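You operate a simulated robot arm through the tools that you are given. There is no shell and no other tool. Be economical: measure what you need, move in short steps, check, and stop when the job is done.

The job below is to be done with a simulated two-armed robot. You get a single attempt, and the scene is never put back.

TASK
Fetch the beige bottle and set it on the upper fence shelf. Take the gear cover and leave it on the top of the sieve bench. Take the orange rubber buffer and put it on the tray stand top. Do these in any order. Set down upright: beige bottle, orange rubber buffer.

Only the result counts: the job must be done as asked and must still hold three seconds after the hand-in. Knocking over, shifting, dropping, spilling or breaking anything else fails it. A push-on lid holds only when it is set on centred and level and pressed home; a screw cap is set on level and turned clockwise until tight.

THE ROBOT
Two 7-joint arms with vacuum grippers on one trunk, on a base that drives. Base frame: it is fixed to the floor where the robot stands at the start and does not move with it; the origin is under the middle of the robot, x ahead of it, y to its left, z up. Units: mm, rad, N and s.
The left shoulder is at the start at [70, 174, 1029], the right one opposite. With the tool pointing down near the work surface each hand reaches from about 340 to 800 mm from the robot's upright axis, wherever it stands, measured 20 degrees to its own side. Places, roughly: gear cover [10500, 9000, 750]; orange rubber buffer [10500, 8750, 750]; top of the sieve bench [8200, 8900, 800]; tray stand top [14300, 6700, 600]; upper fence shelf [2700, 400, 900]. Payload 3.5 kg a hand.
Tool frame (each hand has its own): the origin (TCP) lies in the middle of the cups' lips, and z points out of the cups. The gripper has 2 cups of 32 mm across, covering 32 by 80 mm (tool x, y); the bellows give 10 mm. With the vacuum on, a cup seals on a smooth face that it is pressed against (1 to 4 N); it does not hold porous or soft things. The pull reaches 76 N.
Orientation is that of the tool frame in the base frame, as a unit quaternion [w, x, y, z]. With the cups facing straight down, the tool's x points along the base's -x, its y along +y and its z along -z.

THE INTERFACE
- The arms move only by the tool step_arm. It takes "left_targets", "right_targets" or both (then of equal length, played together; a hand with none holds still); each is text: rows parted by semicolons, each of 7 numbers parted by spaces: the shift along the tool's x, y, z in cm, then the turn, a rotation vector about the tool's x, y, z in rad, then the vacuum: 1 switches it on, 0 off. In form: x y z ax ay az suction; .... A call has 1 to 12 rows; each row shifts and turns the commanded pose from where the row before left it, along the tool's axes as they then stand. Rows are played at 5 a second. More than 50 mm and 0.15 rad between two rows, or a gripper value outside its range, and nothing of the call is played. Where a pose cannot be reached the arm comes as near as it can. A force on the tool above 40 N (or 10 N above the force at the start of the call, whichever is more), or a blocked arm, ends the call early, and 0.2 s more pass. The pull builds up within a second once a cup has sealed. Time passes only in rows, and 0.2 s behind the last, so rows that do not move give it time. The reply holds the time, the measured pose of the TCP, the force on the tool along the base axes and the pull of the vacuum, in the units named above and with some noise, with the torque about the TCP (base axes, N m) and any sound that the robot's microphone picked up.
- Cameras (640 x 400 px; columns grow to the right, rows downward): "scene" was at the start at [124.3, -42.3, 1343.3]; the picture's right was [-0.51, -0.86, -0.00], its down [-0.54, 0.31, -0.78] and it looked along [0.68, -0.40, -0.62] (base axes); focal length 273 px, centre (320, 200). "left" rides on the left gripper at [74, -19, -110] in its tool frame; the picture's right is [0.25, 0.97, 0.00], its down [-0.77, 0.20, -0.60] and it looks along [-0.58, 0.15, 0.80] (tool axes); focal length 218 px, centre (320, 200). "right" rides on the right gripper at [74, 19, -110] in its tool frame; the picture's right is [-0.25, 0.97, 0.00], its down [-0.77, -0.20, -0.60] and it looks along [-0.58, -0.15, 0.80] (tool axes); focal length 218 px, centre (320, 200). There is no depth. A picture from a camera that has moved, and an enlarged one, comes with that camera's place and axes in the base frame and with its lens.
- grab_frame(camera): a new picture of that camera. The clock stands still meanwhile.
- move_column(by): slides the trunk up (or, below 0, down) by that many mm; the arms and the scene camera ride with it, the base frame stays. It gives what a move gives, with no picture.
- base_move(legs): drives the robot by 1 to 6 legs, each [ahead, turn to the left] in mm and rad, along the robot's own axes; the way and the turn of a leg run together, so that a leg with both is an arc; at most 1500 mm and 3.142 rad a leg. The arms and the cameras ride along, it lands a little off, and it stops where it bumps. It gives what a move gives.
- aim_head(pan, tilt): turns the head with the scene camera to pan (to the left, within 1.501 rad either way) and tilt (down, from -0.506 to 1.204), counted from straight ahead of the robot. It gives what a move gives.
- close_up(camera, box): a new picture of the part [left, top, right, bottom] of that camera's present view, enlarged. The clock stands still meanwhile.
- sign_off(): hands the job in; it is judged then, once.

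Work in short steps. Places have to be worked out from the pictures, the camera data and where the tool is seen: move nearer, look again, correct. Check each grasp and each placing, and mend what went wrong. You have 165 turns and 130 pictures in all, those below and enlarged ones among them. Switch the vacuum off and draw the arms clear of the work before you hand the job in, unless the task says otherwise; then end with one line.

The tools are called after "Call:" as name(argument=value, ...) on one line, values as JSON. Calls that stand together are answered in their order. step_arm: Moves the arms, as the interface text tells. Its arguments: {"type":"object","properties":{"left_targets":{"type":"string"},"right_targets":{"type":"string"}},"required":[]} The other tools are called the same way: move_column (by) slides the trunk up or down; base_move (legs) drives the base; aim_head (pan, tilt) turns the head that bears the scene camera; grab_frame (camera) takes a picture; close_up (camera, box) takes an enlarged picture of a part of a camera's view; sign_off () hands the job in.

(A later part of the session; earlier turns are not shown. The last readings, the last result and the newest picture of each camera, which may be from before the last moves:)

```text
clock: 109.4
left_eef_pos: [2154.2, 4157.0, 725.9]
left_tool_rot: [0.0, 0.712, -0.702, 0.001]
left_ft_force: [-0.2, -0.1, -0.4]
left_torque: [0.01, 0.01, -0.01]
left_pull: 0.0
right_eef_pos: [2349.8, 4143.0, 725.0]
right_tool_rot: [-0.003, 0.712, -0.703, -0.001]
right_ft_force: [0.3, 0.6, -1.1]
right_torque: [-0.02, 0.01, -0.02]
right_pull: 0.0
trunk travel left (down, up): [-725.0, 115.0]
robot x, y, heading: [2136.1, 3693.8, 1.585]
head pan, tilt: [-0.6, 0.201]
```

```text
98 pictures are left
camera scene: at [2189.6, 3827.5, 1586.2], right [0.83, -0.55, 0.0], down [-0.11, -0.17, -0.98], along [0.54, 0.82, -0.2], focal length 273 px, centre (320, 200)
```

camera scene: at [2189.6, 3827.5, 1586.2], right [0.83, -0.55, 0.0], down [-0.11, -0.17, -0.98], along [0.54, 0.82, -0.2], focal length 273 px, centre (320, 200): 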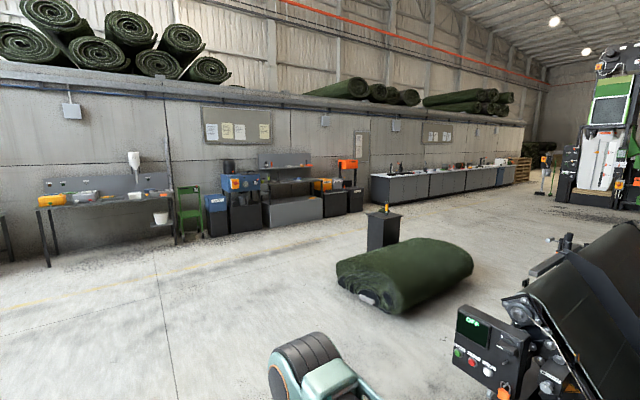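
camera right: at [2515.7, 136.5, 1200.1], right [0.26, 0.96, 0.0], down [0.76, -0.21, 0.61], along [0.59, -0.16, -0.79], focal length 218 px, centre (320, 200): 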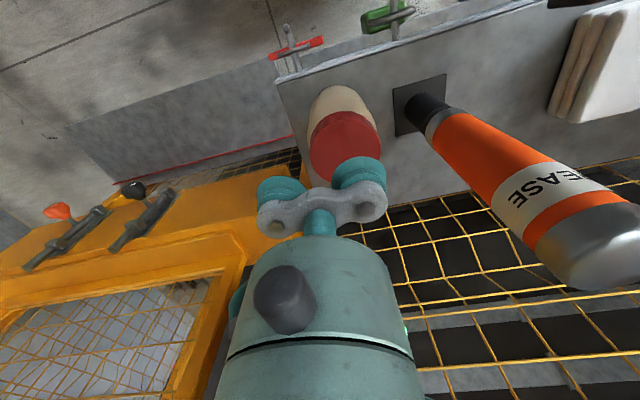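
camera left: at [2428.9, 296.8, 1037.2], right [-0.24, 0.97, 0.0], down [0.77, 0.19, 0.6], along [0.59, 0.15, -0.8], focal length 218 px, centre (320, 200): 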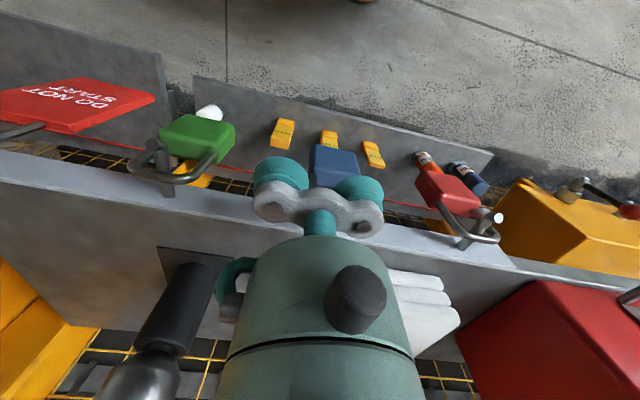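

The wall benches at y ≈ 8600–9300 carry the next goods, and a green roll lies on the floor at x 3900–5700, y 5300–6300. I drive up to about [2730, 7600] in the free lane and turn to +x.

Call:
base_move(legs=[[0, -0.167], [1320, 0], [1320, 0], [1320, 0], [0, -1.418]])

Call:
aim_head(pan=0.1, tilt=0.25)

Call:
grab_frame(camera="scene")

```text
clock: 132.4
left_eef_pos: [3075.8, 7590.9, 725.5]
left_tool_rot: [-0.001, -0.029, 1.0, -0.001]
left_ft_force: [-0.7, -0.4, 0.2]
left_torque: [-0.01, 0.02, -0.01]
left_pull: 0.1
right_eef_pos: [3070.0, 7395.5, 724.6]
right_tool_rot: [0.003, -0.028, 1.0, 0.0]
right_ft_force: [-0.4, -0.3, 0.2]
right_torque: [-0.02, 0.03, 0.01]
right_pull: 0.0
trunk travel left (down, up): [-725.0, 115.0]
robot x, y, heading: [2614.0, 7588.1, 0.059]
head pan, tilt: [-0.6, 0.201]
```

```text
clock: 133.5
left_eef_pos: [3075.2, 7589.9, 726.5]
left_tool_rot: [0.001, -0.028, 1.0, 0.0]
left_ft_force: [0.2, -0.3, -0.2]
left_torque: [-0.01, 0.02, 0.01]
left_pull: 0.0
right_eef_pos: [3069.7, 7395.3, 724.2]
right_tool_rot: [0.004, -0.029, 1.0, 0.0]
right_ft_force: [0.8, 0.0, -0.2]
right_torque: [-0.05, 0.02, 0.0]
right_pull: 0.0
trunk travel left (down, up): [-725.0, 115.0]
robot x, y, heading: [2614.8, 7587.3, 0.057]
head pan, tilt: [0.099, 0.25]
```

```text
97 pictures are left
camera scene: at [2758.7, 7605.1, 1581.6], right [0.16, -0.99, 0.0], down [-0.24, -0.04, -0.97], along [0.96, 0.15, -0.25], focal length 273 px, centre (320, 200)
```

scene: 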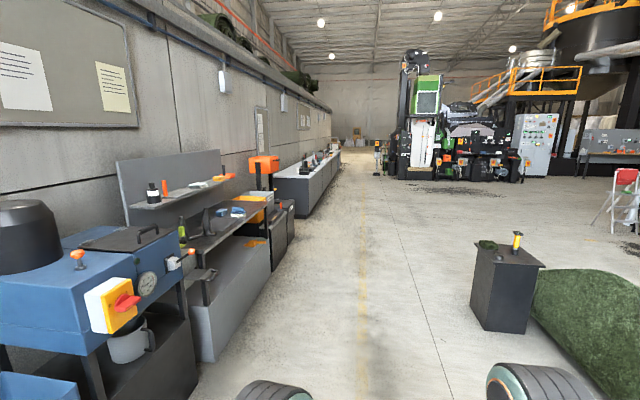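

The lane at y ≈ 7600 is free as far as I can see. I drive about 6800 mm in +x and look at the wall bench.

Call:
base_move(legs=[[0, -0.05], [1360, 0], [1360, 0], [1360, 0], [1360, 0], [1360, 0]])

Call:
aim_head(pan=0.6, tilt=0.4)

Call:
grab_frame(camera="scene")

Call:
aim_head(pan=1.45, tilt=0.4)

Call:
grab_frame(camera="scene")

```text
clock: 166.3
left_eef_pos: [9874.3, 7465.7, 726.5]
left_tool_rot: [0.0, 0.015, 1.0, 0.0]
left_ft_force: [-0.7, 0.1, 0.6]
left_torque: [-0.03, -0.01, 0.0]
left_pull: 0.1
right_eef_pos: [9852.1, 7271.7, 724.2]
right_tool_rot: [0.004, 0.015, 1.0, -0.001]
right_ft_force: [0.7, -0.6, -0.6]
right_torque: [-0.01, -0.01, 0.01]
right_pull: 0.0
trunk travel left (down, up): [-725.0, 115.0]
robot x, y, heading: [9417.6, 7498.0, -0.026]
head pan, tilt: [0.099, 0.25]
```

```text
clock: 167.2
left_eef_pos: [9874.4, 7466.2, 726.3]
left_tool_rot: [0.001, 0.016, 1.0, -0.001]
left_ft_force: [0.2, 0.1, -0.1]
left_torque: [0.03, -0.01, -0.03]
left_pull: 0.0
right_eef_pos: [9851.1, 7270.4, 725.2]
right_tool_rot: [0.003, 0.015, 1.0, -0.001]
right_ft_force: [0.1, 0.8, 0.1]
right_torque: [-0.01, 0.02, 0.0]
right_pull: 0.1
trunk travel left (down, up): [-725.0, 115.0]
robot x, y, heading: [9417.4, 7502.6, -0.03]
head pan, tilt: [0.6, 0.4]
```

```text
96 pictures are left
camera scene: at [9544.3, 7551.0, 1567.7], right [0.54, -0.84, 0.0], down [-0.33, -0.21, -0.92], along [0.78, 0.5, -0.39], focal length 273 px, centre (320, 200)
```

scene: 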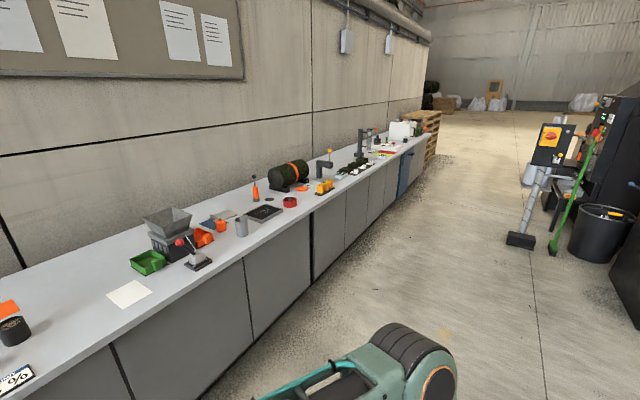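

```text
clock: 168.4
left_eef_pos: [9874.1, 7465.3, 725.3]
left_tool_rot: [0.0, 0.014, 1.0, 0.0]
left_ft_force: [0.7, -0.2, -1.3]
left_torque: [0.03, -0.01, -0.03]
left_pull: 0.1
right_eef_pos: [9850.9, 7272.1, 725.6]
right_tool_rot: [0.003, 0.015, 1.0, 0.0]
right_ft_force: [0.4, 0.7, 0.2]
right_torque: [-0.02, -0.01, -0.01]
right_pull: 0.1
trunk travel left (down, up): [-725.0, 115.0]
robot x, y, heading: [9416.7, 7500.4, -0.029]
head pan, tilt: [1.45, 0.4]
```

```text
95 pictures are left
camera scene: at [9480.4, 7592.6, 1567.6], right [0.99, -0.15, 0.0], down [-0.06, -0.38, -0.92], along [0.14, 0.91, -0.39], focal length 273 px, centre (320, 200)
```

scene: 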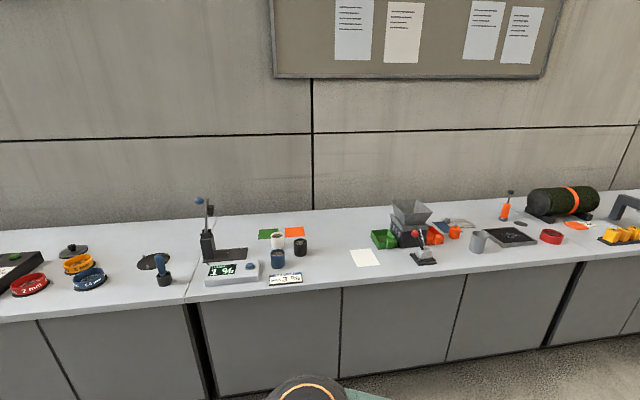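

The bench front is at y ≈ 8490, and the orange items near [10500, 8750] are in view. I drive to x ≈ 10420, turn to face the bench, approach part way and look.

Call:
base_move(legs=[[1000, 0], [0, 1.6], [380, 0]])

Call:
aim_head(pan=0.0, tilt=0.6)

Call:
grab_frame(camera="scene")

```text
clock: 179.3
left_eef_pos: [10444.6, 8322.3, 726.2]
left_tool_rot: [-0.001, -0.7, 0.714, 0.0]
left_ft_force: [-0.5, -0.5, 0.1]
left_torque: [-0.01, -0.02, 0.04]
left_pull: 0.1
right_eef_pos: [10638.1, 8300.1, 725.4]
right_tool_rot: [0.004, -0.699, 0.715, 0.002]
right_ft_force: [0.0, 0.0, 0.1]
right_torque: [-0.03, -0.02, -0.01]
right_pull: 0.0
trunk travel left (down, up): [-725.0, 115.0]
robot x, y, heading: [10412.3, 7861.6, 1.553]
head pan, tilt: [1.45, 0.4]
```

```text
clock: 180.9
left_eef_pos: [10444.2, 8320.4, 726.3]
left_tool_rot: [0.0, -0.7, 0.714, 0.0]
left_ft_force: [-0.7, 0.3, 0.2]
left_torque: [-0.02, -0.05, 0.02]
left_pull: 0.1
right_eef_pos: [10639.2, 8301.1, 724.4]
right_tool_rot: [0.004, -0.699, 0.715, 0.002]
right_ft_force: [0.6, 0.0, -0.7]
right_torque: [-0.03, -0.01, -0.01]
right_pull: 0.2
trunk travel left (down, up): [-725.0, 115.0]
robot x, y, heading: [10412.7, 7864.0, 1.556]
head pan, tilt: [0.0, 0.6]
```

```text
94 pictures are left
camera scene: at [10415.5, 8003.4, 1549.4], right [1.0, -0.02, 0.0], down [-0.01, -0.56, -0.83], along [0.02, 0.82, -0.57], focal length 273 px, centre (320, 200)
```

scene: 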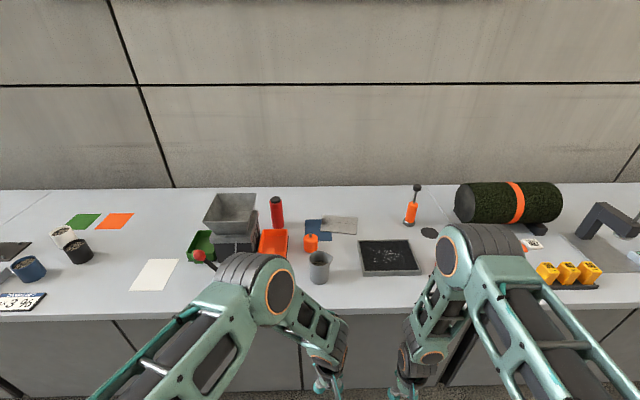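

Call:
close_up(camera="scene", box=[180, 170, 450, 310])

```text
2.37 times, centred on (315, 240) of scene
camera zoom: at [10415.5, 8003.4, 1549.4], right [1.0, -0.02, 0.0], down [-0.01, -0.56, -0.83], along [0.02, 0.82, -0.57], focal length 648 px, centre (332, 105)
```

zoom: 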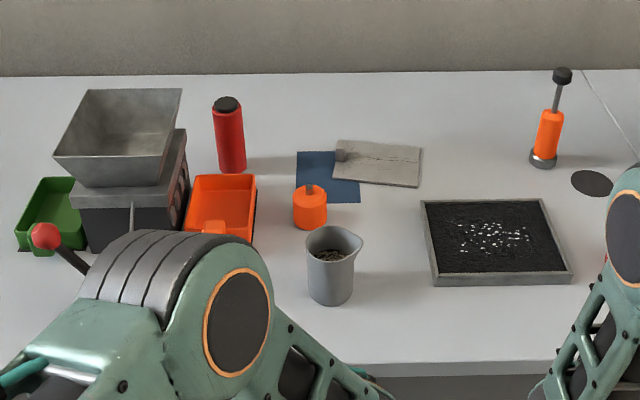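

The buffer looks like the orange cylinder with a stud at about [10400, 8780], and the gear cover like the grey plate at about [10525, 8934]. I raise both hands above the bench, drive 200 mm closer and inspect.

Call:
step_arm(right_targets="0 0 -5 0 0 0 0;0 0 -5 0 0 0 0;0 0 -5 0 0 0 0;0 0 -5 0 0 0 0;0 0 -5 0 0 0 0;0 0 -5 0 0 0 0", left_targets="0 0 -5 0 0 0 0;0 0 -5 0 0 0 0;0 0 -5 0 0 0 0;0 0 -5 0 0 0 0;0 0 -5 0 0 0 0;0 0 -5 0 0 0 0")

Call:
base_move(legs=[[220, 0]])

Call:
grab_frame(camera="left")

Call:
grab_frame(camera="right")

Call:
grab_frame(camera="scene")

```text
clock: 182.3
left_eef_pos: [10444.0, 8314.2, 1030.6]
left_tool_rot: [0.001, -0.699, 0.715, 0.001]
left_ft_force: [0.3, 0.8, -0.2]
left_torque: [0.03, -0.01, -0.01]
left_pull: 0.1
right_eef_pos: [10637.6, 8291.0, 1023.8]
right_tool_rot: [0.004, -0.7, 0.714, 0.003]
right_ft_force: [-0.5, -0.5, 0.1]
right_torque: [0.0, 0.0, 0.0]
right_pull: 0.1
trunk travel left (down, up): [-725.0, 115.0]
robot x, y, heading: [10411.6, 7865.4, 1.551]
head pan, tilt: [0.0, 0.6]
```

```text
clock: 184.0
left_eef_pos: [10446.5, 8536.3, 1028.8]
left_tool_rot: [0.0, -0.701, 0.713, 0.0]
left_ft_force: [0.0, -0.8, 0.3]
left_torque: [-0.04, 0.02, -0.01]
left_pull: 0.1
right_eef_pos: [10640.4, 8513.9, 1021.9]
right_tool_rot: [0.004, -0.7, 0.714, 0.003]
right_ft_force: [0.3, -0.2, 0.2]
right_torque: [0.01, -0.01, 0.0]
right_pull: 0.1
trunk travel left (down, up): [-725.0, 115.0]
robot x, y, heading: [10417.6, 8081.6, 1.556]
head pan, tilt: [0.0, 0.6]
```

```text
92 pictures are left
camera left: at [10465.8, 8462.0, 1140.0], right [-0.97, -0.24, 0.0], down [-0.19, 0.77, 0.6], along [-0.14, 0.59, -0.8], focal length 218 px, centre (320, 200)
```

left: 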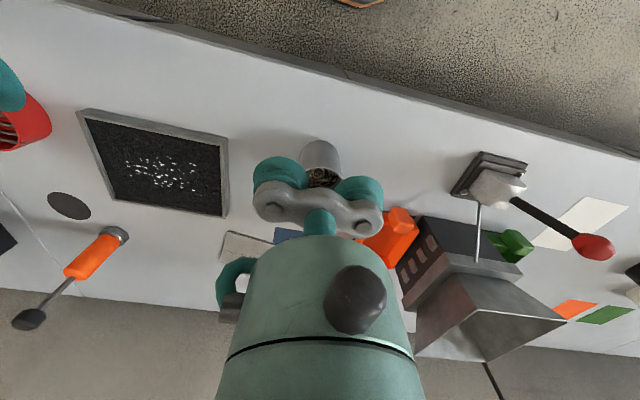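

```text
91 pictures are left
camera right: at [10619.9, 8439.9, 1130.9], right [-0.96, 0.27, 0.0], down [0.22, 0.76, 0.61], along [0.16, 0.59, -0.79], focal length 218 px, centre (320, 200)
```

right: 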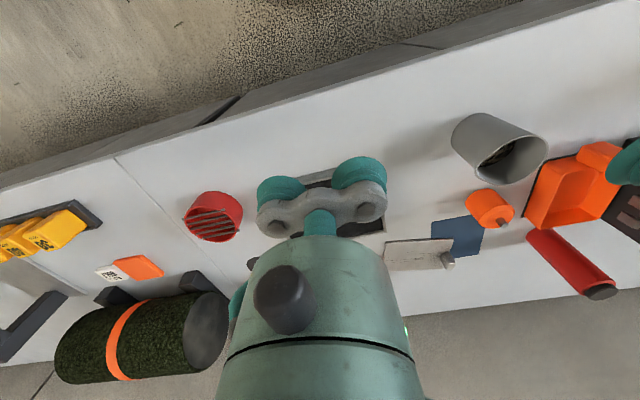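

```text
90 pictures are left
camera scene: at [10419.3, 8221.5, 1549.5], right [1.0, -0.02, 0.0], down [-0.01, -0.56, -0.83], along [0.01, 0.83, -0.56], focal length 273 px, centre (320, 200)
```

scene: 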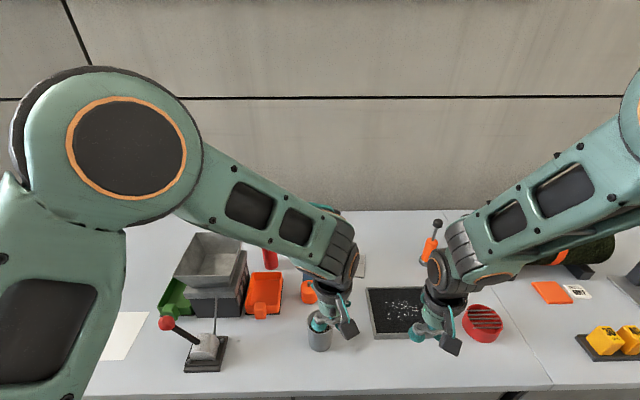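

Call:
close_up(camera="right", box=[380, 170, 540, 280])

```text
3.64 times, centred on (460, 225) of right
camera zoom: at [10619.9, 8439.9, 1130.9], right [-0.96, 0.27, 0.0], down [0.22, 0.76, 0.61], along [0.16, 0.59, -0.79], focal length 794 px, centre (-189, 109)
```

zoom: 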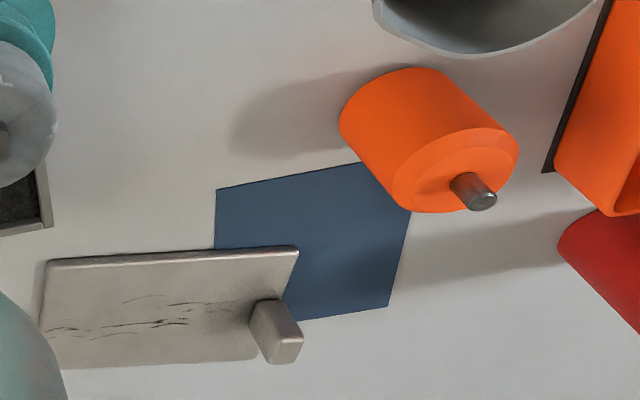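

The cover is a plate of roughly 160 x 120 mm with a lug. The buffer has a stud in the middle of its top, so it may need a grip on its side. I drive 90 mm closer and look again.

Call:
base_move(legs=[[90, 0]])

Call:
step_arm(right_targets="-4 2 0 0 0 0 0;-4 2 0 0 0 0 0;-4 2 0 0 0 0 0", left_targets="2 4 0 0 0 0 0;2 4 0 0 0 0 0;2 4 0 0 0 0 0")

Call:
grab_frame(camera="right")

Call:
grab_frame(camera="left")

```text
clock: 185.1
left_eef_pos: [10450.9, 8623.1, 1030.5]
left_tool_rot: [0.001, -0.699, 0.715, 0.002]
left_ft_force: [-0.1, -0.7, -0.4]
left_torque: [0.01, 0.02, -0.03]
left_pull: 0.0
right_eef_pos: [10643.3, 8600.1, 1022.9]
right_tool_rot: [0.004, -0.699, 0.715, 0.003]
right_ft_force: [-0.3, 0.1, -0.3]
right_torque: [0.01, 0.0, -0.01]
right_pull: 0.1
trunk travel left (down, up): [-725.0, 115.0]
robot x, y, heading: [10417.7, 8169.8, 1.549]
head pan, tilt: [0.0, 0.6]
```

```text
clock: 185.9
left_eef_pos: [10329.6, 8570.5, 1024.1]
left_tool_rot: [0.0, -0.699, 0.715, -0.002]
left_ft_force: [-0.2, 0.5, 0.0]
left_torque: [-0.02, -0.01, -0.01]
left_pull: 0.0
right_eef_pos: [10588.2, 8731.4, 1023.6]
right_tool_rot: [0.003, -0.699, 0.715, 0.001]
right_ft_force: [-0.4, 0.2, -0.4]
right_torque: [-0.01, 0.0, -0.02]
right_pull: 0.0
trunk travel left (down, up): [-725.0, 115.0]
robot x, y, heading: [10418.1, 8172.9, 1.556]
head pan, tilt: [0.0, 0.6]
```

```text
88 pictures are left
camera right: at [10567.9, 8657.1, 1132.2], right [-0.96, 0.28, 0.0], down [0.22, 0.76, 0.61], along [0.17, 0.58, -0.79], focal length 218 px, centre (320, 200)
```

right: 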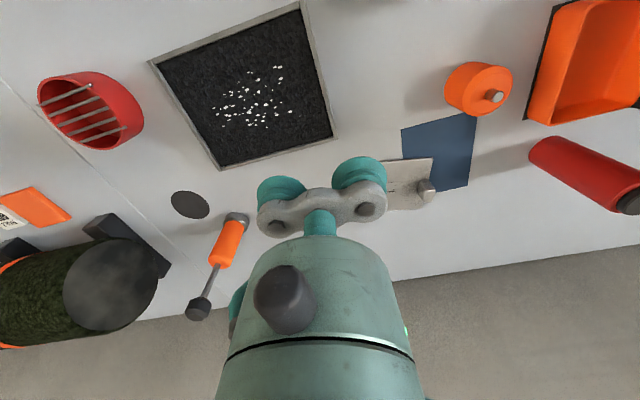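

```text
87 pictures are left
camera left: at [10347.0, 8497.2, 1135.6], right [-0.97, -0.23, 0.0], down [-0.19, 0.78, 0.6], along [-0.14, 0.59, -0.8], focal length 218 px, centre (320, 200)
```

left: 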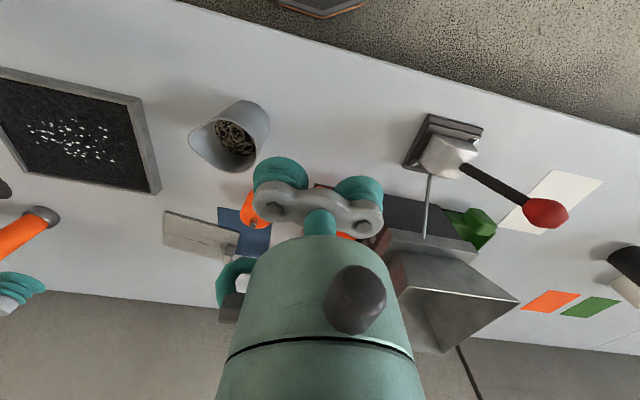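

I take close-ups of the buffer (right camera) and the plate (left camera).

Call:
close_up(camera="right", box=[380, 50, 530, 220])

Call:
close_up(camera="left", box=[150, 180, 290, 280])

```text
2.35 times, centred on (455, 135) of right
camera zoom: at [10567.9, 8657.1, 1132.2], right [-0.96, 0.28, 0.0], down [0.22, 0.76, 0.61], along [0.17, 0.58, -0.79], focal length 514 px, centre (2, 353)
```

zoom: 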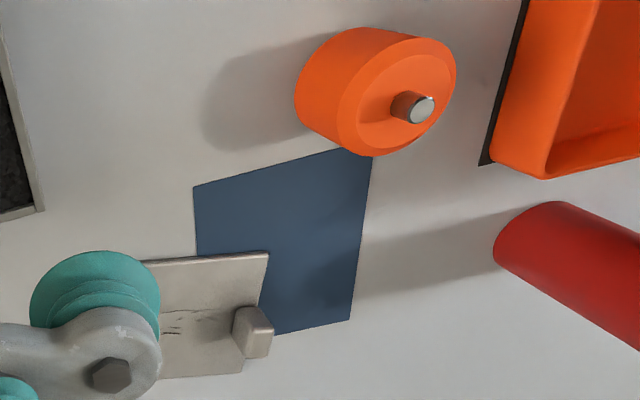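

```text
4.00 times, centred on (220, 230) of left
camera zoom: at [10347.0, 8497.2, 1135.6], right [-0.97, -0.23, 0.0], down [-0.19, 0.78, 0.6], along [-0.14, 0.59, -0.8], focal length 873 px, centre (720, 80)
```

zoom: 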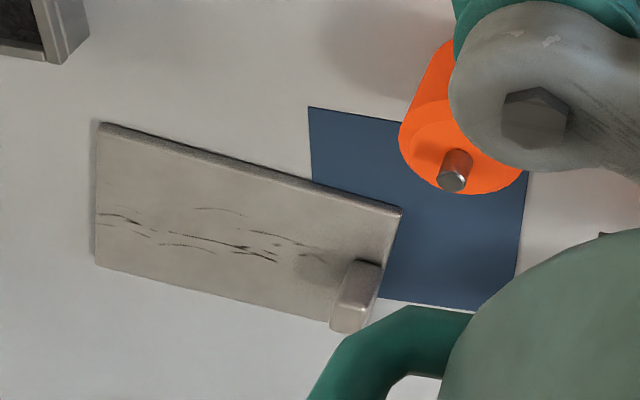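

Triangulating both views puts the bench top at z ≈ 800, the buffer top at [10397, 8765, 863] and the plate centre near [10510, 8895] with its long side 10° off. I bring the right hand over the plate, turned to match, at z ≈ 920.

Call:
step_arm(right_targets="-4.06 2 0 0 0 0 0;-4.06 2 0 0 0 0 0;-4.06 2 0 0 0 0 0;-4.06 2 0 0 0 0 0;0 0 3.4 0 0 0.08 0;0 0 3.4 0 0 0.08 0;0 0 3.4 0 0 0 0;0 0 0 0 0 0 0")

Call:
grab_frame(camera="right")

Call:
grab_frame(camera="left")

Call:
grab_frame(camera="scene")

```text
clock: 187.7
left_eef_pos: [10330.3, 8567.7, 1025.4]
left_tool_rot: [0.0, -0.7, 0.714, 0.0]
left_ft_force: [0.4, 0.9, 0.5]
left_torque: [-0.01, -0.01, 0.01]
left_pull: 0.0
right_eef_pos: [10510.4, 8888.9, 920.8]
right_tool_rot: [0.004, -0.64, 0.768, 0.003]
right_ft_force: [0.1, 0.2, -0.3]
right_torque: [0.05, -0.02, -0.01]
right_pull: 0.0
trunk travel left (down, up): [-725.0, 115.0]
robot x, y, heading: [10420.3, 8173.0, 1.552]
head pan, tilt: [0.0, 0.6]
```

```text
84 pictures are left
camera right: at [10478.0, 8819.9, 1030.7], right [-0.91, 0.42, 0.0], down [0.34, 0.72, 0.61], along [0.26, 0.55, -0.79], focal length 218 px, centre (320, 200)
```

right: 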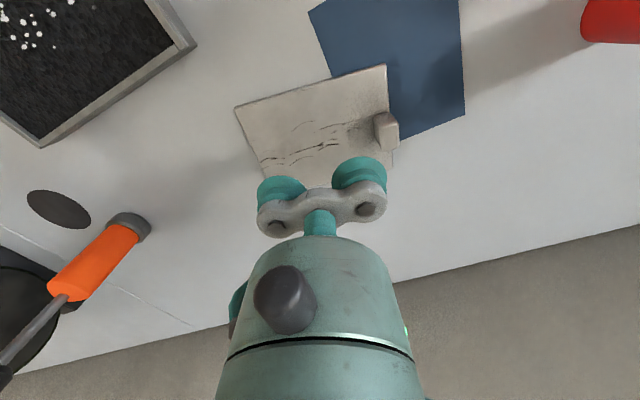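

```text
83 pictures are left
camera left: at [10348.5, 8494.2, 1136.8], right [-0.97, -0.23, 0.0], down [-0.18, 0.78, 0.6], along [-0.14, 0.59, -0.8], focal length 218 px, centre (320, 200)
```

left: 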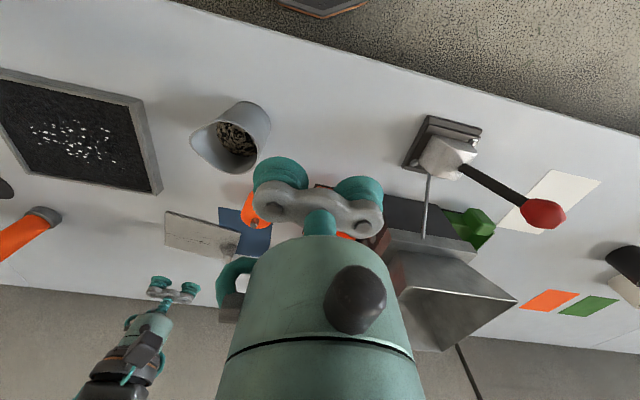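

```text
82 pictures are left
camera scene: at [10421.7, 8312.2, 1549.5], right [1.0, -0.02, 0.0], down [-0.01, -0.56, -0.83], along [0.02, 0.83, -0.56], focal length 273 px, centre (320, 200)
```

scene: 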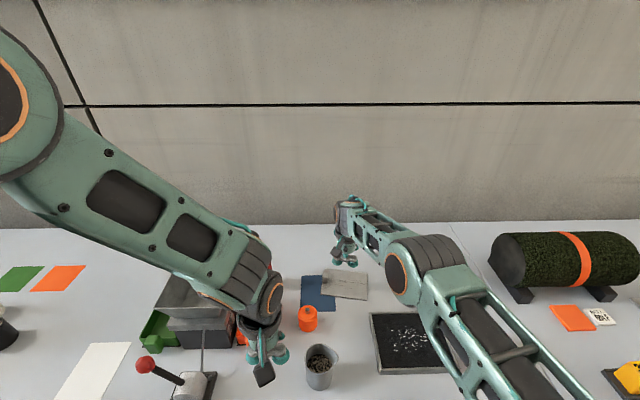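

The hand is aligned over the plate centre. I descend with vacuum on, the last part in small steps.

Call:
step_arm(right_targets="0 0 4.5 0 0 0 0;0 0 4 0 0 0 1;0 0 0.8 0 0 0 1;0 0 0.4 0 0 0 1;0 0 0.4 0 0 0 1;0 0 0 0 0 0 1;0 0 0 0 0 0 1")

```text
clock: 189.3
left_eef_pos: [10331.2, 8568.5, 1024.9]
left_tool_rot: [0.001, -0.7, 0.714, 0.0]
left_ft_force: [0.2, 0.1, 0.6]
left_torque: [-0.01, 0.01, 0.02]
left_pull: 0.0
right_eef_pos: [10512.6, 8879.7, 823.0]
right_tool_rot: [0.003, -0.64, 0.768, 0.002]
right_ft_force: [0.8, 0.0, 0.5]
right_torque: [0.03, 0.01, -0.01]
right_pull: 0.0
right hand out of reach, approached as far as the arm can: row 2, 3
trunk travel left (down, up): [-725.0, 115.0]
robot x, y, heading: [10419.2, 8173.8, 1.551]
head pan, tilt: [0.0, 0.6]
```

The arm is near its limit because the trunk is raised. I lift both hands by 200 mm and lower the trunk by 200 mm.

Call:
step_arm(right_targets="0 0 -5 0 0 0 0;0 0 -5 0 0 0 0;0 0 -5 0 0 0 0;0 0 -5 0 0 0 0", left_targets="0 0 -5 0 0 0 0;0 0 -5 0 0 0 0;0 0 -5 0 0 0 0;0 0 -5 0 0 0 0")

Call:
move_column(by=-200)

```text
clock: 190.3
left_eef_pos: [10330.1, 8571.9, 1229.0]
left_tool_rot: [0.001, -0.699, 0.715, 0.001]
left_ft_force: [-1.0, -0.5, 0.4]
left_torque: [0.04, 0.0, -0.03]
left_pull: 0.1
right_eef_pos: [10508.3, 8877.6, 1024.8]
right_tool_rot: [0.003, -0.64, 0.768, 0.003]
right_ft_force: [-0.5, -0.5, 0.7]
right_torque: [0.01, -0.03, -0.02]
right_pull: 0.1
trunk travel left (down, up): [-725.0, 115.0]
robot x, y, heading: [10420.2, 8172.4, 1.552]
head pan, tilt: [0.0, 0.6]
```

```text
clock: 192.4
left_eef_pos: [10330.6, 8575.0, 1028.1]
left_tool_rot: [0.0, -0.7, 0.714, 0.0]
left_ft_force: [0.7, 0.1, -0.1]
left_torque: [-0.02, 0.03, -0.02]
left_pull: 0.1
right_eef_pos: [10508.4, 8879.5, 823.3]
right_tool_rot: [0.003, -0.64, 0.768, 0.003]
right_ft_force: [0.5, -0.8, 0.4]
right_torque: [-0.03, 0.0, 0.01]
right_pull: 0.0
trunk travel left (down, up): [-525.0, 315.0]
robot x, y, heading: [10415.3, 8175.6, 1.549]
head pan, tilt: [0.0, 0.6]
```

Now I shift 12 mm forward to the plate centre, then go down in small steps with vacuum on.

Call:
step_arm(right_targets="-1.2 -0.5 0 0 0 0 1;0 0 0.5 0 0 0 1;0 0 0.4 0 0 0 1;0 0 0.3 0 0 0 1;0 0 0 0 0 0 1;0 0 0 0 0 0 1;0 0 0 0 0 0 1")

```text
clock: 194.0
left_eef_pos: [10330.9, 8574.4, 1027.9]
left_tool_rot: [-0.001, -0.699, 0.715, 0.0]
left_ft_force: [-0.4, -0.1, 0.6]
left_torque: [0.0, 0.02, -0.04]
left_pull: 0.0
right_eef_pos: [10514.8, 8890.6, 811.0]
right_tool_rot: [0.003, -0.64, 0.768, 0.003]
right_ft_force: [0.8, -0.8, -0.7]
right_torque: [-0.04, -0.04, 0.03]
right_pull: 75.4
trunk travel left (down, up): [-525.0, 315.0]
robot x, y, heading: [10418.9, 8172.2, 1.547]
head pan, tilt: [0.0, 0.6]
```

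Both cups sealed at 75 N. I lift the gear cover slowly.

Call:
step_arm(right_targets="0 0 -0.5 0 0 0 1;0 0 -1 0 0 0 1;0 0 -2 0 0 0 1;0 0 -4 0 0 0 1;0 0 -4 0 0 0 1;0 0 -4 0 0 0 1;0 0 0 0 0 0 1")

Call:
grab_frame(camera="scene")

```text
clock: 195.6
left_eef_pos: [10331.2, 8575.2, 1027.3]
left_tool_rot: [0.0, -0.7, 0.714, 0.0]
left_ft_force: [0.6, 0.7, 0.1]
left_torque: [0.01, -0.03, -0.01]
left_pull: 0.1
right_eef_pos: [10514.3, 8887.9, 967.3]
right_tool_rot: [0.003, -0.64, 0.768, 0.002]
right_ft_force: [-0.1, -0.5, -3.4]
right_torque: [-0.07, -0.03, 0.0]
right_pull: 75.5
trunk travel left (down, up): [-525.0, 315.0]
robot x, y, heading: [10420.2, 8172.7, 1.548]
head pan, tilt: [0.0, 0.6]
```

```text
81 pictures are left
camera scene: at [10421.5, 8313.8, 1349.3], right [1.0, -0.02, 0.0], down [-0.01, -0.57, -0.82], along [0.02, 0.82, -0.57], focal length 273 px, centre (320, 200)
```

scene: 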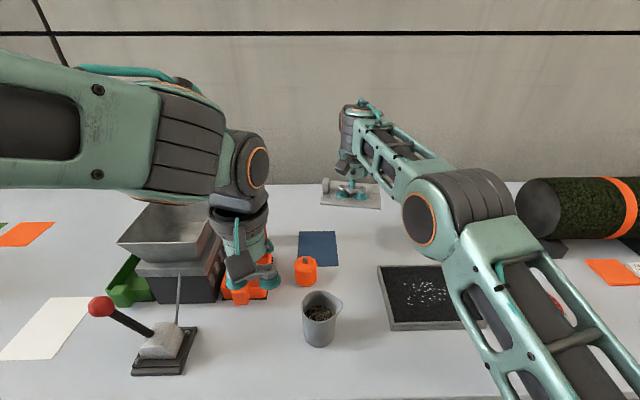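

The cover hangs firmly and is light (about 3.5 N). The buffer will need a side grip with the right hand, so I deliver the cover first: I back off and drive to the sieve bench at x ≈ 8200.

Call:
base_move(legs=[[-480, 0], [0, 1.58], [1100, 0], [1080, 0], [0, -1.58]])

Call:
grab_frame(camera="scene")

```text
clock: 216.3
left_eef_pos: [8200.8, 8177.4, 1028.1]
left_tool_rot: [0.0, -0.684, 0.73, 0.0]
left_ft_force: [0.1, 0.5, -0.7]
left_torque: [-0.02, 0.01, 0.0]
left_pull: 0.0
right_eef_pos: [8396.9, 8482.0, 966.8]
right_tool_rot: [0.004, -0.624, 0.782, 0.002]
right_ft_force: [-0.2, 0.5, -4.4]
right_torque: [-0.04, 0.02, 0.0]
right_pull: 75.0
trunk travel left (down, up): [-525.0, 315.0]
robot x, y, heading: [8271.2, 7773.8, 1.508]
head pan, tilt: [0.0, 0.6]
```

```text
80 pictures are left
camera scene: at [8280.3, 7911.3, 1349.4], right [1.0, -0.06, 0.0], down [-0.04, -0.56, -0.82], along [0.05, 0.82, -0.57], focal length 273 px, centre (320, 200)
```

scene: 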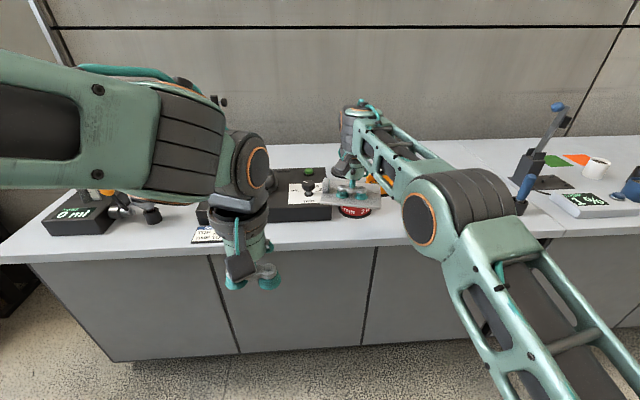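

Arms hide the bench. I lower the left hand in front of the bench, lift the right one, and take views of the bench top.

Call:
step_arm(left_targets="0 0 5 0 0 0 0;0 0 5 0 0 0 0;0 0 5 0 0 0 0;0 0 5 0 0 0 0;0 0 5 0 0 0 0;0 0 5 0 0 0 0;0 0 5 0 0 0 0", right_targets="4 -4 0 0 0 0 1;4 -4 0 0 0 0 1;4 -4 0 0 0 0 1;4 -4 0 0 0 0 1;0 0 0 0 0 0 1;0 0 0 0 0 0 1;0 0 0 0 0 0 1")

Call:
grab_frame(camera="scene")

Call:
grab_frame(camera="right")

```text
refused: row 1 steps farther than a row can; nothing moved
```

```text
79 pictures are left
camera scene: at [8280.3, 7911.3, 1349.4], right [1.0, -0.06, 0.0], down [-0.04, -0.56, -0.82], along [0.05, 0.82, -0.57], focal length 273 px, centre (320, 200)
```

scene: 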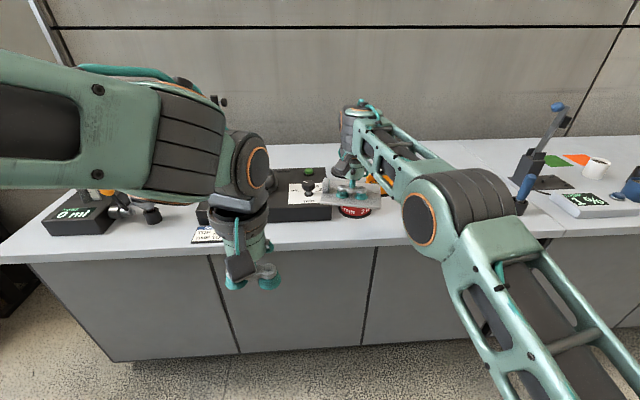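

```text
78 pictures are left
camera right: at [8362.2, 8414.1, 1076.0], right [-0.89, 0.46, 0.0], down [0.37, 0.7, 0.61], along [0.28, 0.54, -0.79], focal length 218 px, centre (320, 200)
```

right: 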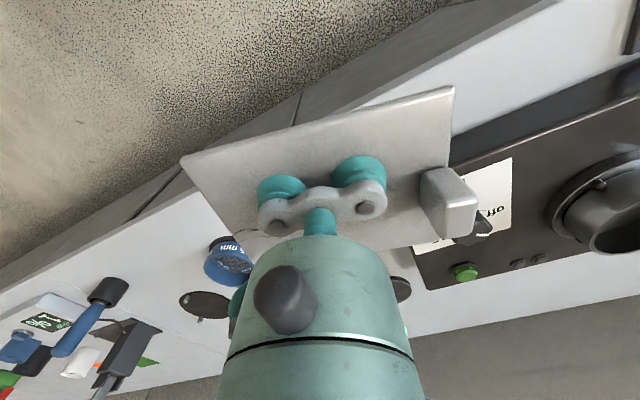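

The 5.7 cm diagonal step was too long; I repeat it with shorter ones.

Call:
step_arm(left_targets="0 0 5 0 0 0 0;0 0 5 0 0 0 0;0 0 5 0 0 0 0;0 0 5 0 0 0 0;0 0 5 0 0 0 0;0 0 5 0 0 0 0;0 0 5 0 0 0 0", right_targets="3 -3 0 0 0 0 1;3 -3 0 0 0 0 1;3 -3 0 0 0 0 1;3 -3 0 0 0 0 1;3 -3 0 0 0 0 1;3 -3 0 0 0 0 1;0 0 0 0 0 0 1")

Call:
grab_frame(camera="scene")

```text
clock: 217.9
left_eef_pos: [8199.6, 8179.9, 678.9]
left_tool_rot: [0.0, -0.684, 0.73, -0.001]
left_ft_force: [0.7, -0.2, 0.4]
left_torque: [-0.01, 0.01, -0.02]
left_pull: 0.1
right_eef_pos: [8530.8, 8268.4, 963.3]
right_tool_rot: [0.002, -0.623, 0.782, 0.001]
right_ft_force: [-0.1, 0.8, -3.4]
right_torque: [-0.11, -0.02, -0.01]
right_pull: 75.3
trunk travel left (down, up): [-525.0, 315.0]
robot x, y, heading: [8269.1, 7772.2, 1.506]
head pan, tilt: [0.0, 0.6]
```

```text
77 pictures are left
camera scene: at [8279.5, 7913.8, 1349.2], right [1.0, -0.06, 0.0], down [-0.04, -0.57, -0.82], along [0.05, 0.82, -0.57], focal length 273 px, centre (320, 200)
```

scene: 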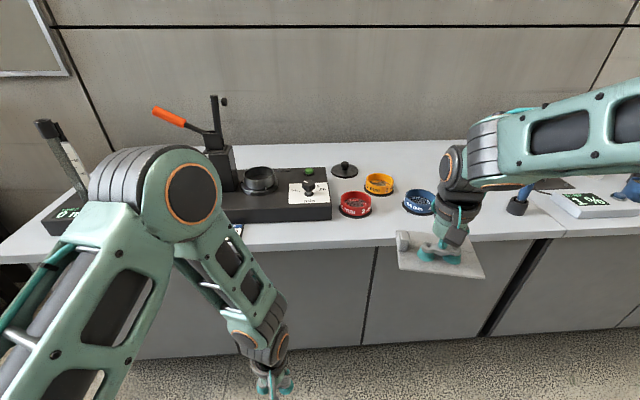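

The free strip on the sieve bench lies right of the blue ring, about [8800, 8590]. I shift the base to x ≈ 8680, raising the left hand first, and come nearer.

Call:
base_move(legs=[[0, -1.5], [400, 0], [0, 1.565], [150, 0]])

Call:
grab_frame(camera="scene")

Call:
grab_frame(camera="right")

```text
clock: 228.8
left_eef_pos: [8553.4, 8338.7, 677.4]
left_tool_rot: [0.001, 0.719, -0.695, 0.001]
left_ft_force: [-0.4, -0.8, 0.3]
left_torque: [0.01, 0.03, 0.03]
left_pull: 0.0
right_eef_pos: [8875.0, 8458.5, 964.0]
right_tool_rot: [0.002, -0.66, 0.751, 0.001]
right_ft_force: [0.1, 0.2, -3.3]
right_torque: [-0.06, -0.04, -0.02]
right_pull: 75.5
trunk travel left (down, up): [-525.0, 315.0]
robot x, y, heading: [8664.3, 7939.7, 1.602]
head pan, tilt: [0.0, 0.6]
```

```text
76 pictures are left
camera scene: at [8658.6, 8080.8, 1349.3], right [1.0, 0.03, 0.0], down [0.02, -0.57, -0.82], along [-0.03, 0.82, -0.57], focal length 273 px, centre (320, 200)
```

scene: 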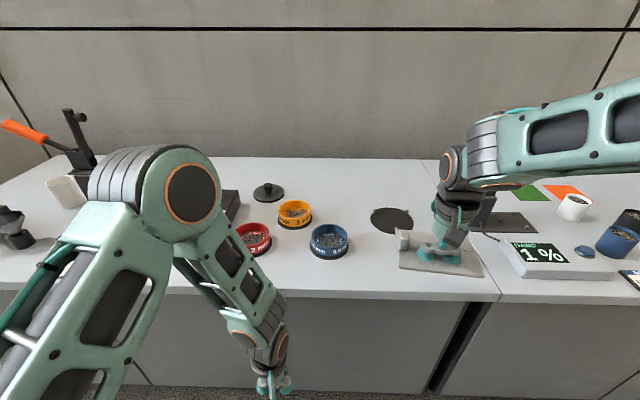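

```text
75 pictures are left
camera right: at [8845.8, 8387.4, 1072.8], right [-0.93, 0.38, 0.0], down [0.3, 0.74, 0.61], along [0.23, 0.56, -0.79], focal length 218 px, centre (320, 200)
```

right: 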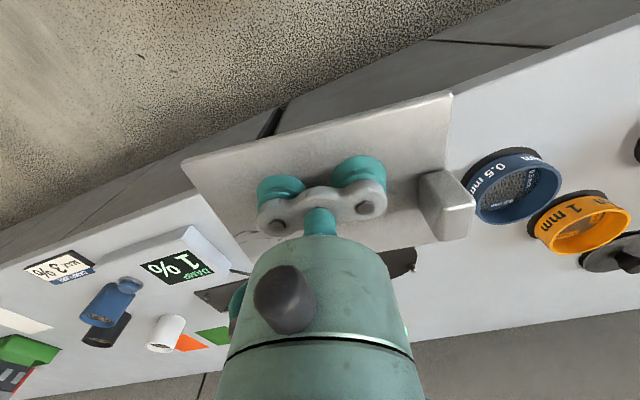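

There is a clear area at [8880, 8590] between the blue ring, the disc and the front edge. I move the plate there and lower it to just above the bench.

Call:
step_arm(right_targets="-4.4 0.4 0 0 0 0 1;-4.4 0.4 0 0 0 0 1;-4.4 0.4 0 0 0 0 1;0 0 4.5 0 0 0 1;0 0 4.5 0 0 0 1;0 0 3.5 0 0 0 1;0 0 0 0 0 0 1")

Call:
grab_frame(camera="scene")

Call:
grab_frame(camera="right")

```text
clock: 230.3
left_eef_pos: [8551.5, 8336.4, 678.5]
left_tool_rot: [-0.001, 0.718, -0.696, 0.0]
left_ft_force: [0.6, 0.4, -0.3]
left_torque: [0.0, -0.01, 0.0]
left_pull: 0.0
right_eef_pos: [8879.8, 8591.8, 839.2]
right_tool_rot: [0.004, -0.661, 0.751, 0.003]
right_ft_force: [-2.4, 3.9, 10.0]
right_torque: [0.34, -1.25, 0.32]
right_pull: 75.1
trunk travel left (down, up): [-525.0, 315.0]
robot x, y, heading: [8660.9, 7936.3, 1.603]
head pan, tilt: [0.0, 0.6]
```

```text
74 pictures are left
camera scene: at [8657.6, 8078.5, 1349.7], right [1.0, 0.03, 0.0], down [0.02, -0.56, -0.83], along [-0.03, 0.83, -0.56], focal length 273 px, centre (320, 200)
```

scene: 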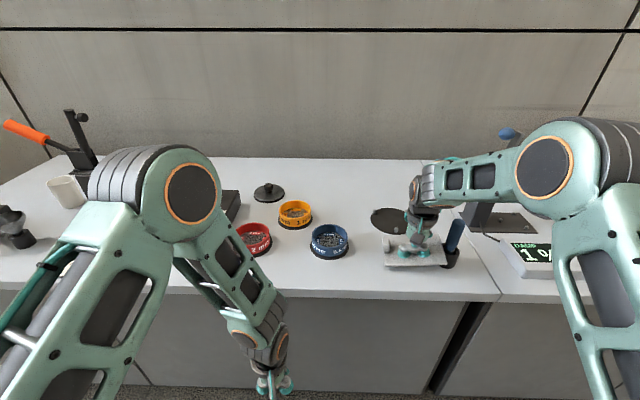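

```text
73 pictures are left
camera right: at [8851.5, 8519.0, 946.8], right [-0.93, 0.37, 0.0], down [0.3, 0.73, 0.61], along [0.23, 0.57, -0.79], focal length 218 px, centre (320, 200)
```

right: 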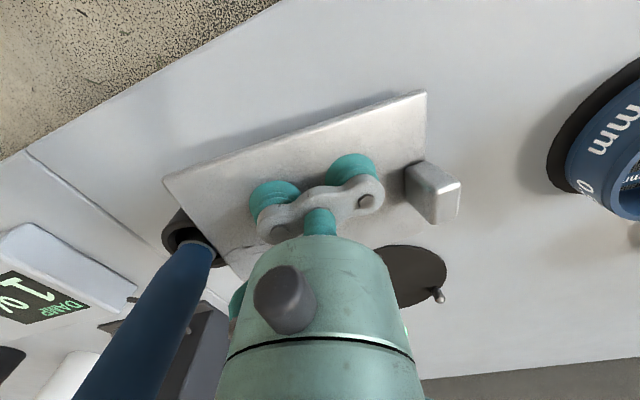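

There's an upward force: the plate's right end touches the base of the blue-handled brush standing near [8960, 8630]. I lift at once and move 75 mm left.

Call:
step_arm(right_targets="0 0 -1 0 0 0 1;0 0 -3 0 0 0 1;0 0 -3 0 0 0 1;0 0 0 0 0 0 1")

Call:
grab_frame(camera="scene")

Call:
grab_frame(camera="right")

```text
clock: 231.3
left_eef_pos: [8553.5, 8337.7, 677.5]
left_tool_rot: [0.0, 0.718, -0.696, 0.001]
left_ft_force: [-0.7, -0.2, -0.2]
left_torque: [-0.02, 0.0, 0.01]
left_pull: 0.0
right_eef_pos: [8881.3, 8590.9, 908.9]
right_tool_rot: [0.002, -0.66, 0.751, 0.003]
right_ft_force: [-0.4, 0.6, -3.4]
right_torque: [-0.07, -0.31, -0.02]
right_pull: 75.7
trunk travel left (down, up): [-525.0, 315.0]
robot x, y, heading: [8663.4, 7940.1, 1.605]
head pan, tilt: [0.0, 0.6]
```

```text
72 pictures are left
camera scene: at [8658.7, 8080.3, 1349.3], right [1.0, 0.03, 0.0], down [0.02, -0.57, -0.82], along [-0.03, 0.82, -0.57], focal length 273 px, centre (320, 200)
```

scene: 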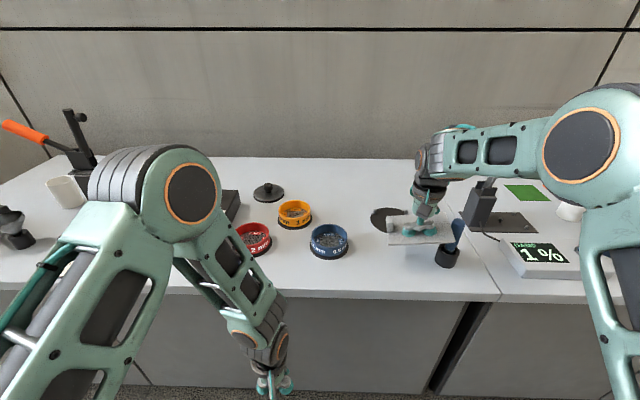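

```text
71 pictures are left
camera right: at [8851.4, 8520.2, 1018.9], right [-0.93, 0.38, 0.0], down [0.3, 0.74, 0.61], along [0.23, 0.56, -0.79], focal length 218 px, centre (320, 200)
```

right: 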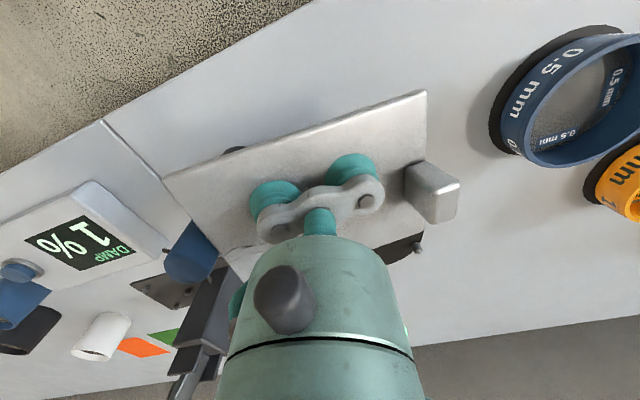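

The brush base has not moved (still at x ≈ 8976), but the plate may still brush its handle. I raise the hand 40 mm more, then shift 50 mm left and check.

Call:
step_arm(right_targets="0 0 -4 0 0 0 1;0.3 2.5 0 0 0 0 1;0.3 2.4 0 0 0 0 1;0 0 0 0 0 0 1")

Call:
grab_frame(camera="right")

Call:
close_up(camera="scene", box=[280, 170, 500, 310])

```text
clock: 232.3
left_eef_pos: [8553.2, 8337.9, 678.1]
left_tool_rot: [0.001, 0.718, -0.696, -0.001]
left_ft_force: [-0.1, 0.9, 1.2]
left_torque: [0.02, 0.04, -0.01]
left_pull: 0.1
right_eef_pos: [8831.5, 8588.9, 945.7]
right_tool_rot: [0.002, -0.66, 0.751, 0.001]
right_ft_force: [0.0, -0.3, -3.6]
right_torque: [-0.11, -0.32, 0.03]
right_pull: 75.1
trunk travel left (down, up): [-525.0, 315.0]
robot x, y, heading: [8662.1, 7939.0, 1.602]
head pan, tilt: [0.0, 0.6]
```

```text
70 pictures are left
camera right: at [8802.5, 8517.8, 1055.4], right [-0.93, 0.38, 0.0], down [0.3, 0.73, 0.61], along [0.23, 0.56, -0.79], focal length 218 px, centre (320, 200)
```

right: 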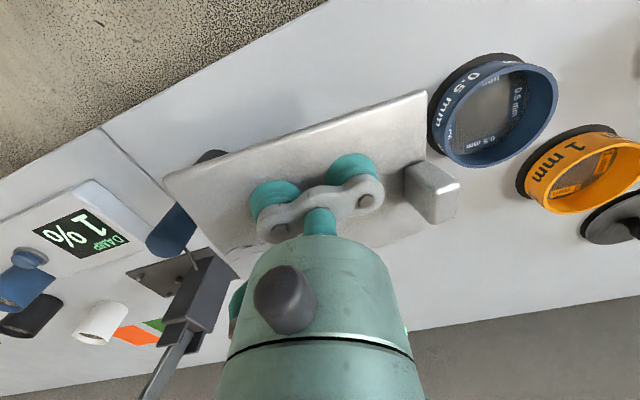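

```text
2.86 times, centred on (390, 240) of scene
camera zoom: at [8659.3, 8080.1, 1349.4], right [1.0, 0.03, 0.0], down [0.02, -0.57, -0.82], along [-0.03, 0.82, -0.57], focal length 781 px, centre (120, 86)
```

zoom: 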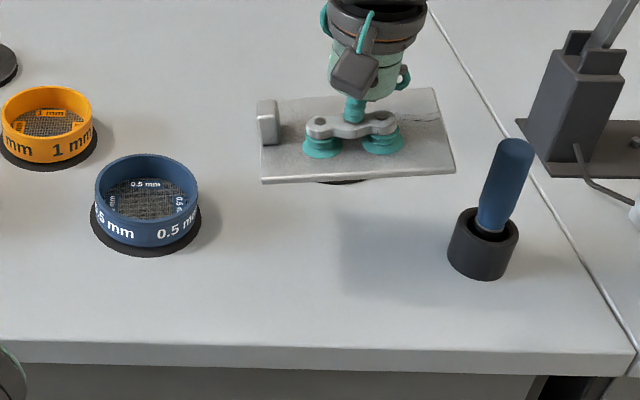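

The gap between ring (8718) and brush base (8950) is centred under the plate now. I lower it to about 15 mm above the bench, then in small steps.

Call:
step_arm(right_targets="0 0 4.5 0 0 0 1;0 0 4.5 0 0 0 1;0 0 2.8 0 0 0 1;0 0 0 0 0 0 1")

Call:
grab_frame(camera="right")

```text
clock: 233.3
left_eef_pos: [8552.9, 8337.2, 678.5]
left_tool_rot: [0.001, 0.718, -0.696, 0.0]
left_ft_force: [-0.6, -0.3, 0.4]
left_torque: [0.0, 0.02, 0.01]
left_pull: 0.0
right_eef_pos: [8830.9, 8590.8, 832.6]
right_tool_rot: [0.003, -0.66, 0.752, 0.002]
right_ft_force: [-0.6, -0.3, -4.3]
right_torque: [-0.12, -0.28, -0.03]
right_pull: 75.9
trunk travel left (down, up): [-525.0, 315.0]
robot x, y, heading: [8664.5, 7940.3, 1.602]
head pan, tilt: [0.0, 0.6]
```

```text
68 pictures are left
camera right: at [8801.7, 8520.7, 942.0], right [-0.93, 0.38, 0.0], down [0.3, 0.73, 0.61], along [0.23, 0.57, -0.79], focal length 218 px, centre (320, 200)
```

right: 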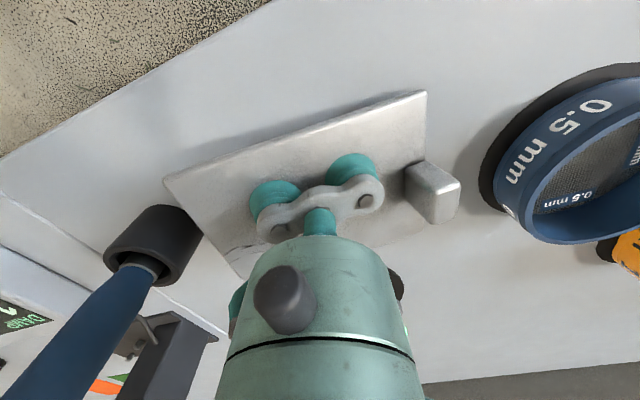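

The plate sits a bit right in the grip, near the brush base. I shift 14 mm left and 20 mm toward the front, then lower it in small steps.

Call:
step_arm(right_targets="2.2 1.1 0 0 0 0 1;0 0 1 0 0 0 1;0 0 0.5 0 0 0 1;0 0 0.3 0 0 0 1;0 0 0 0 0 0 1")

Call:
grab_frame(camera="right")

```text
clock: 234.6
left_eef_pos: [8553.4, 8337.7, 678.8]
left_tool_rot: [0.001, 0.718, -0.696, 0.001]
left_ft_force: [0.6, 0.4, 0.0]
left_torque: [-0.01, 0.0, -0.03]
left_pull: 0.0
right_eef_pos: [8815.7, 8570.9, 814.2]
right_tool_rot: [0.003, -0.66, 0.751, 0.003]
right_ft_force: [2.4, -1.0, 4.3]
right_torque: [-0.27, 0.48, 0.16]
right_pull: 75.4
trunk travel left (down, up): [-525.0, 315.0]
robot x, y, heading: [8665.2, 7939.6, 1.599]
head pan, tilt: [0.0, 0.6]
```

```text
67 pictures are left
camera right: at [8787.1, 8498.9, 923.2], right [-0.93, 0.38, 0.0], down [0.3, 0.73, 0.61], along [0.23, 0.57, -0.79], focal length 218 px, centre (320, 200)
```

right: 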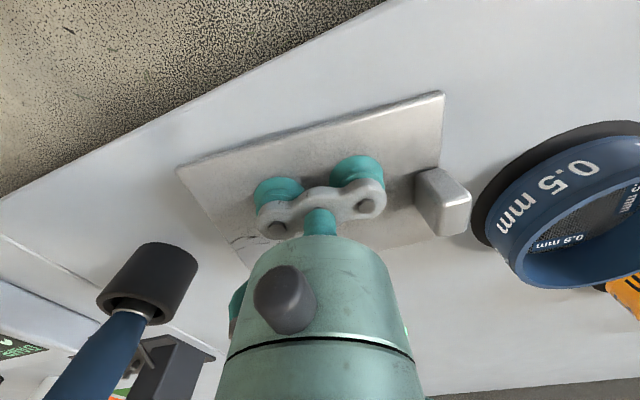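

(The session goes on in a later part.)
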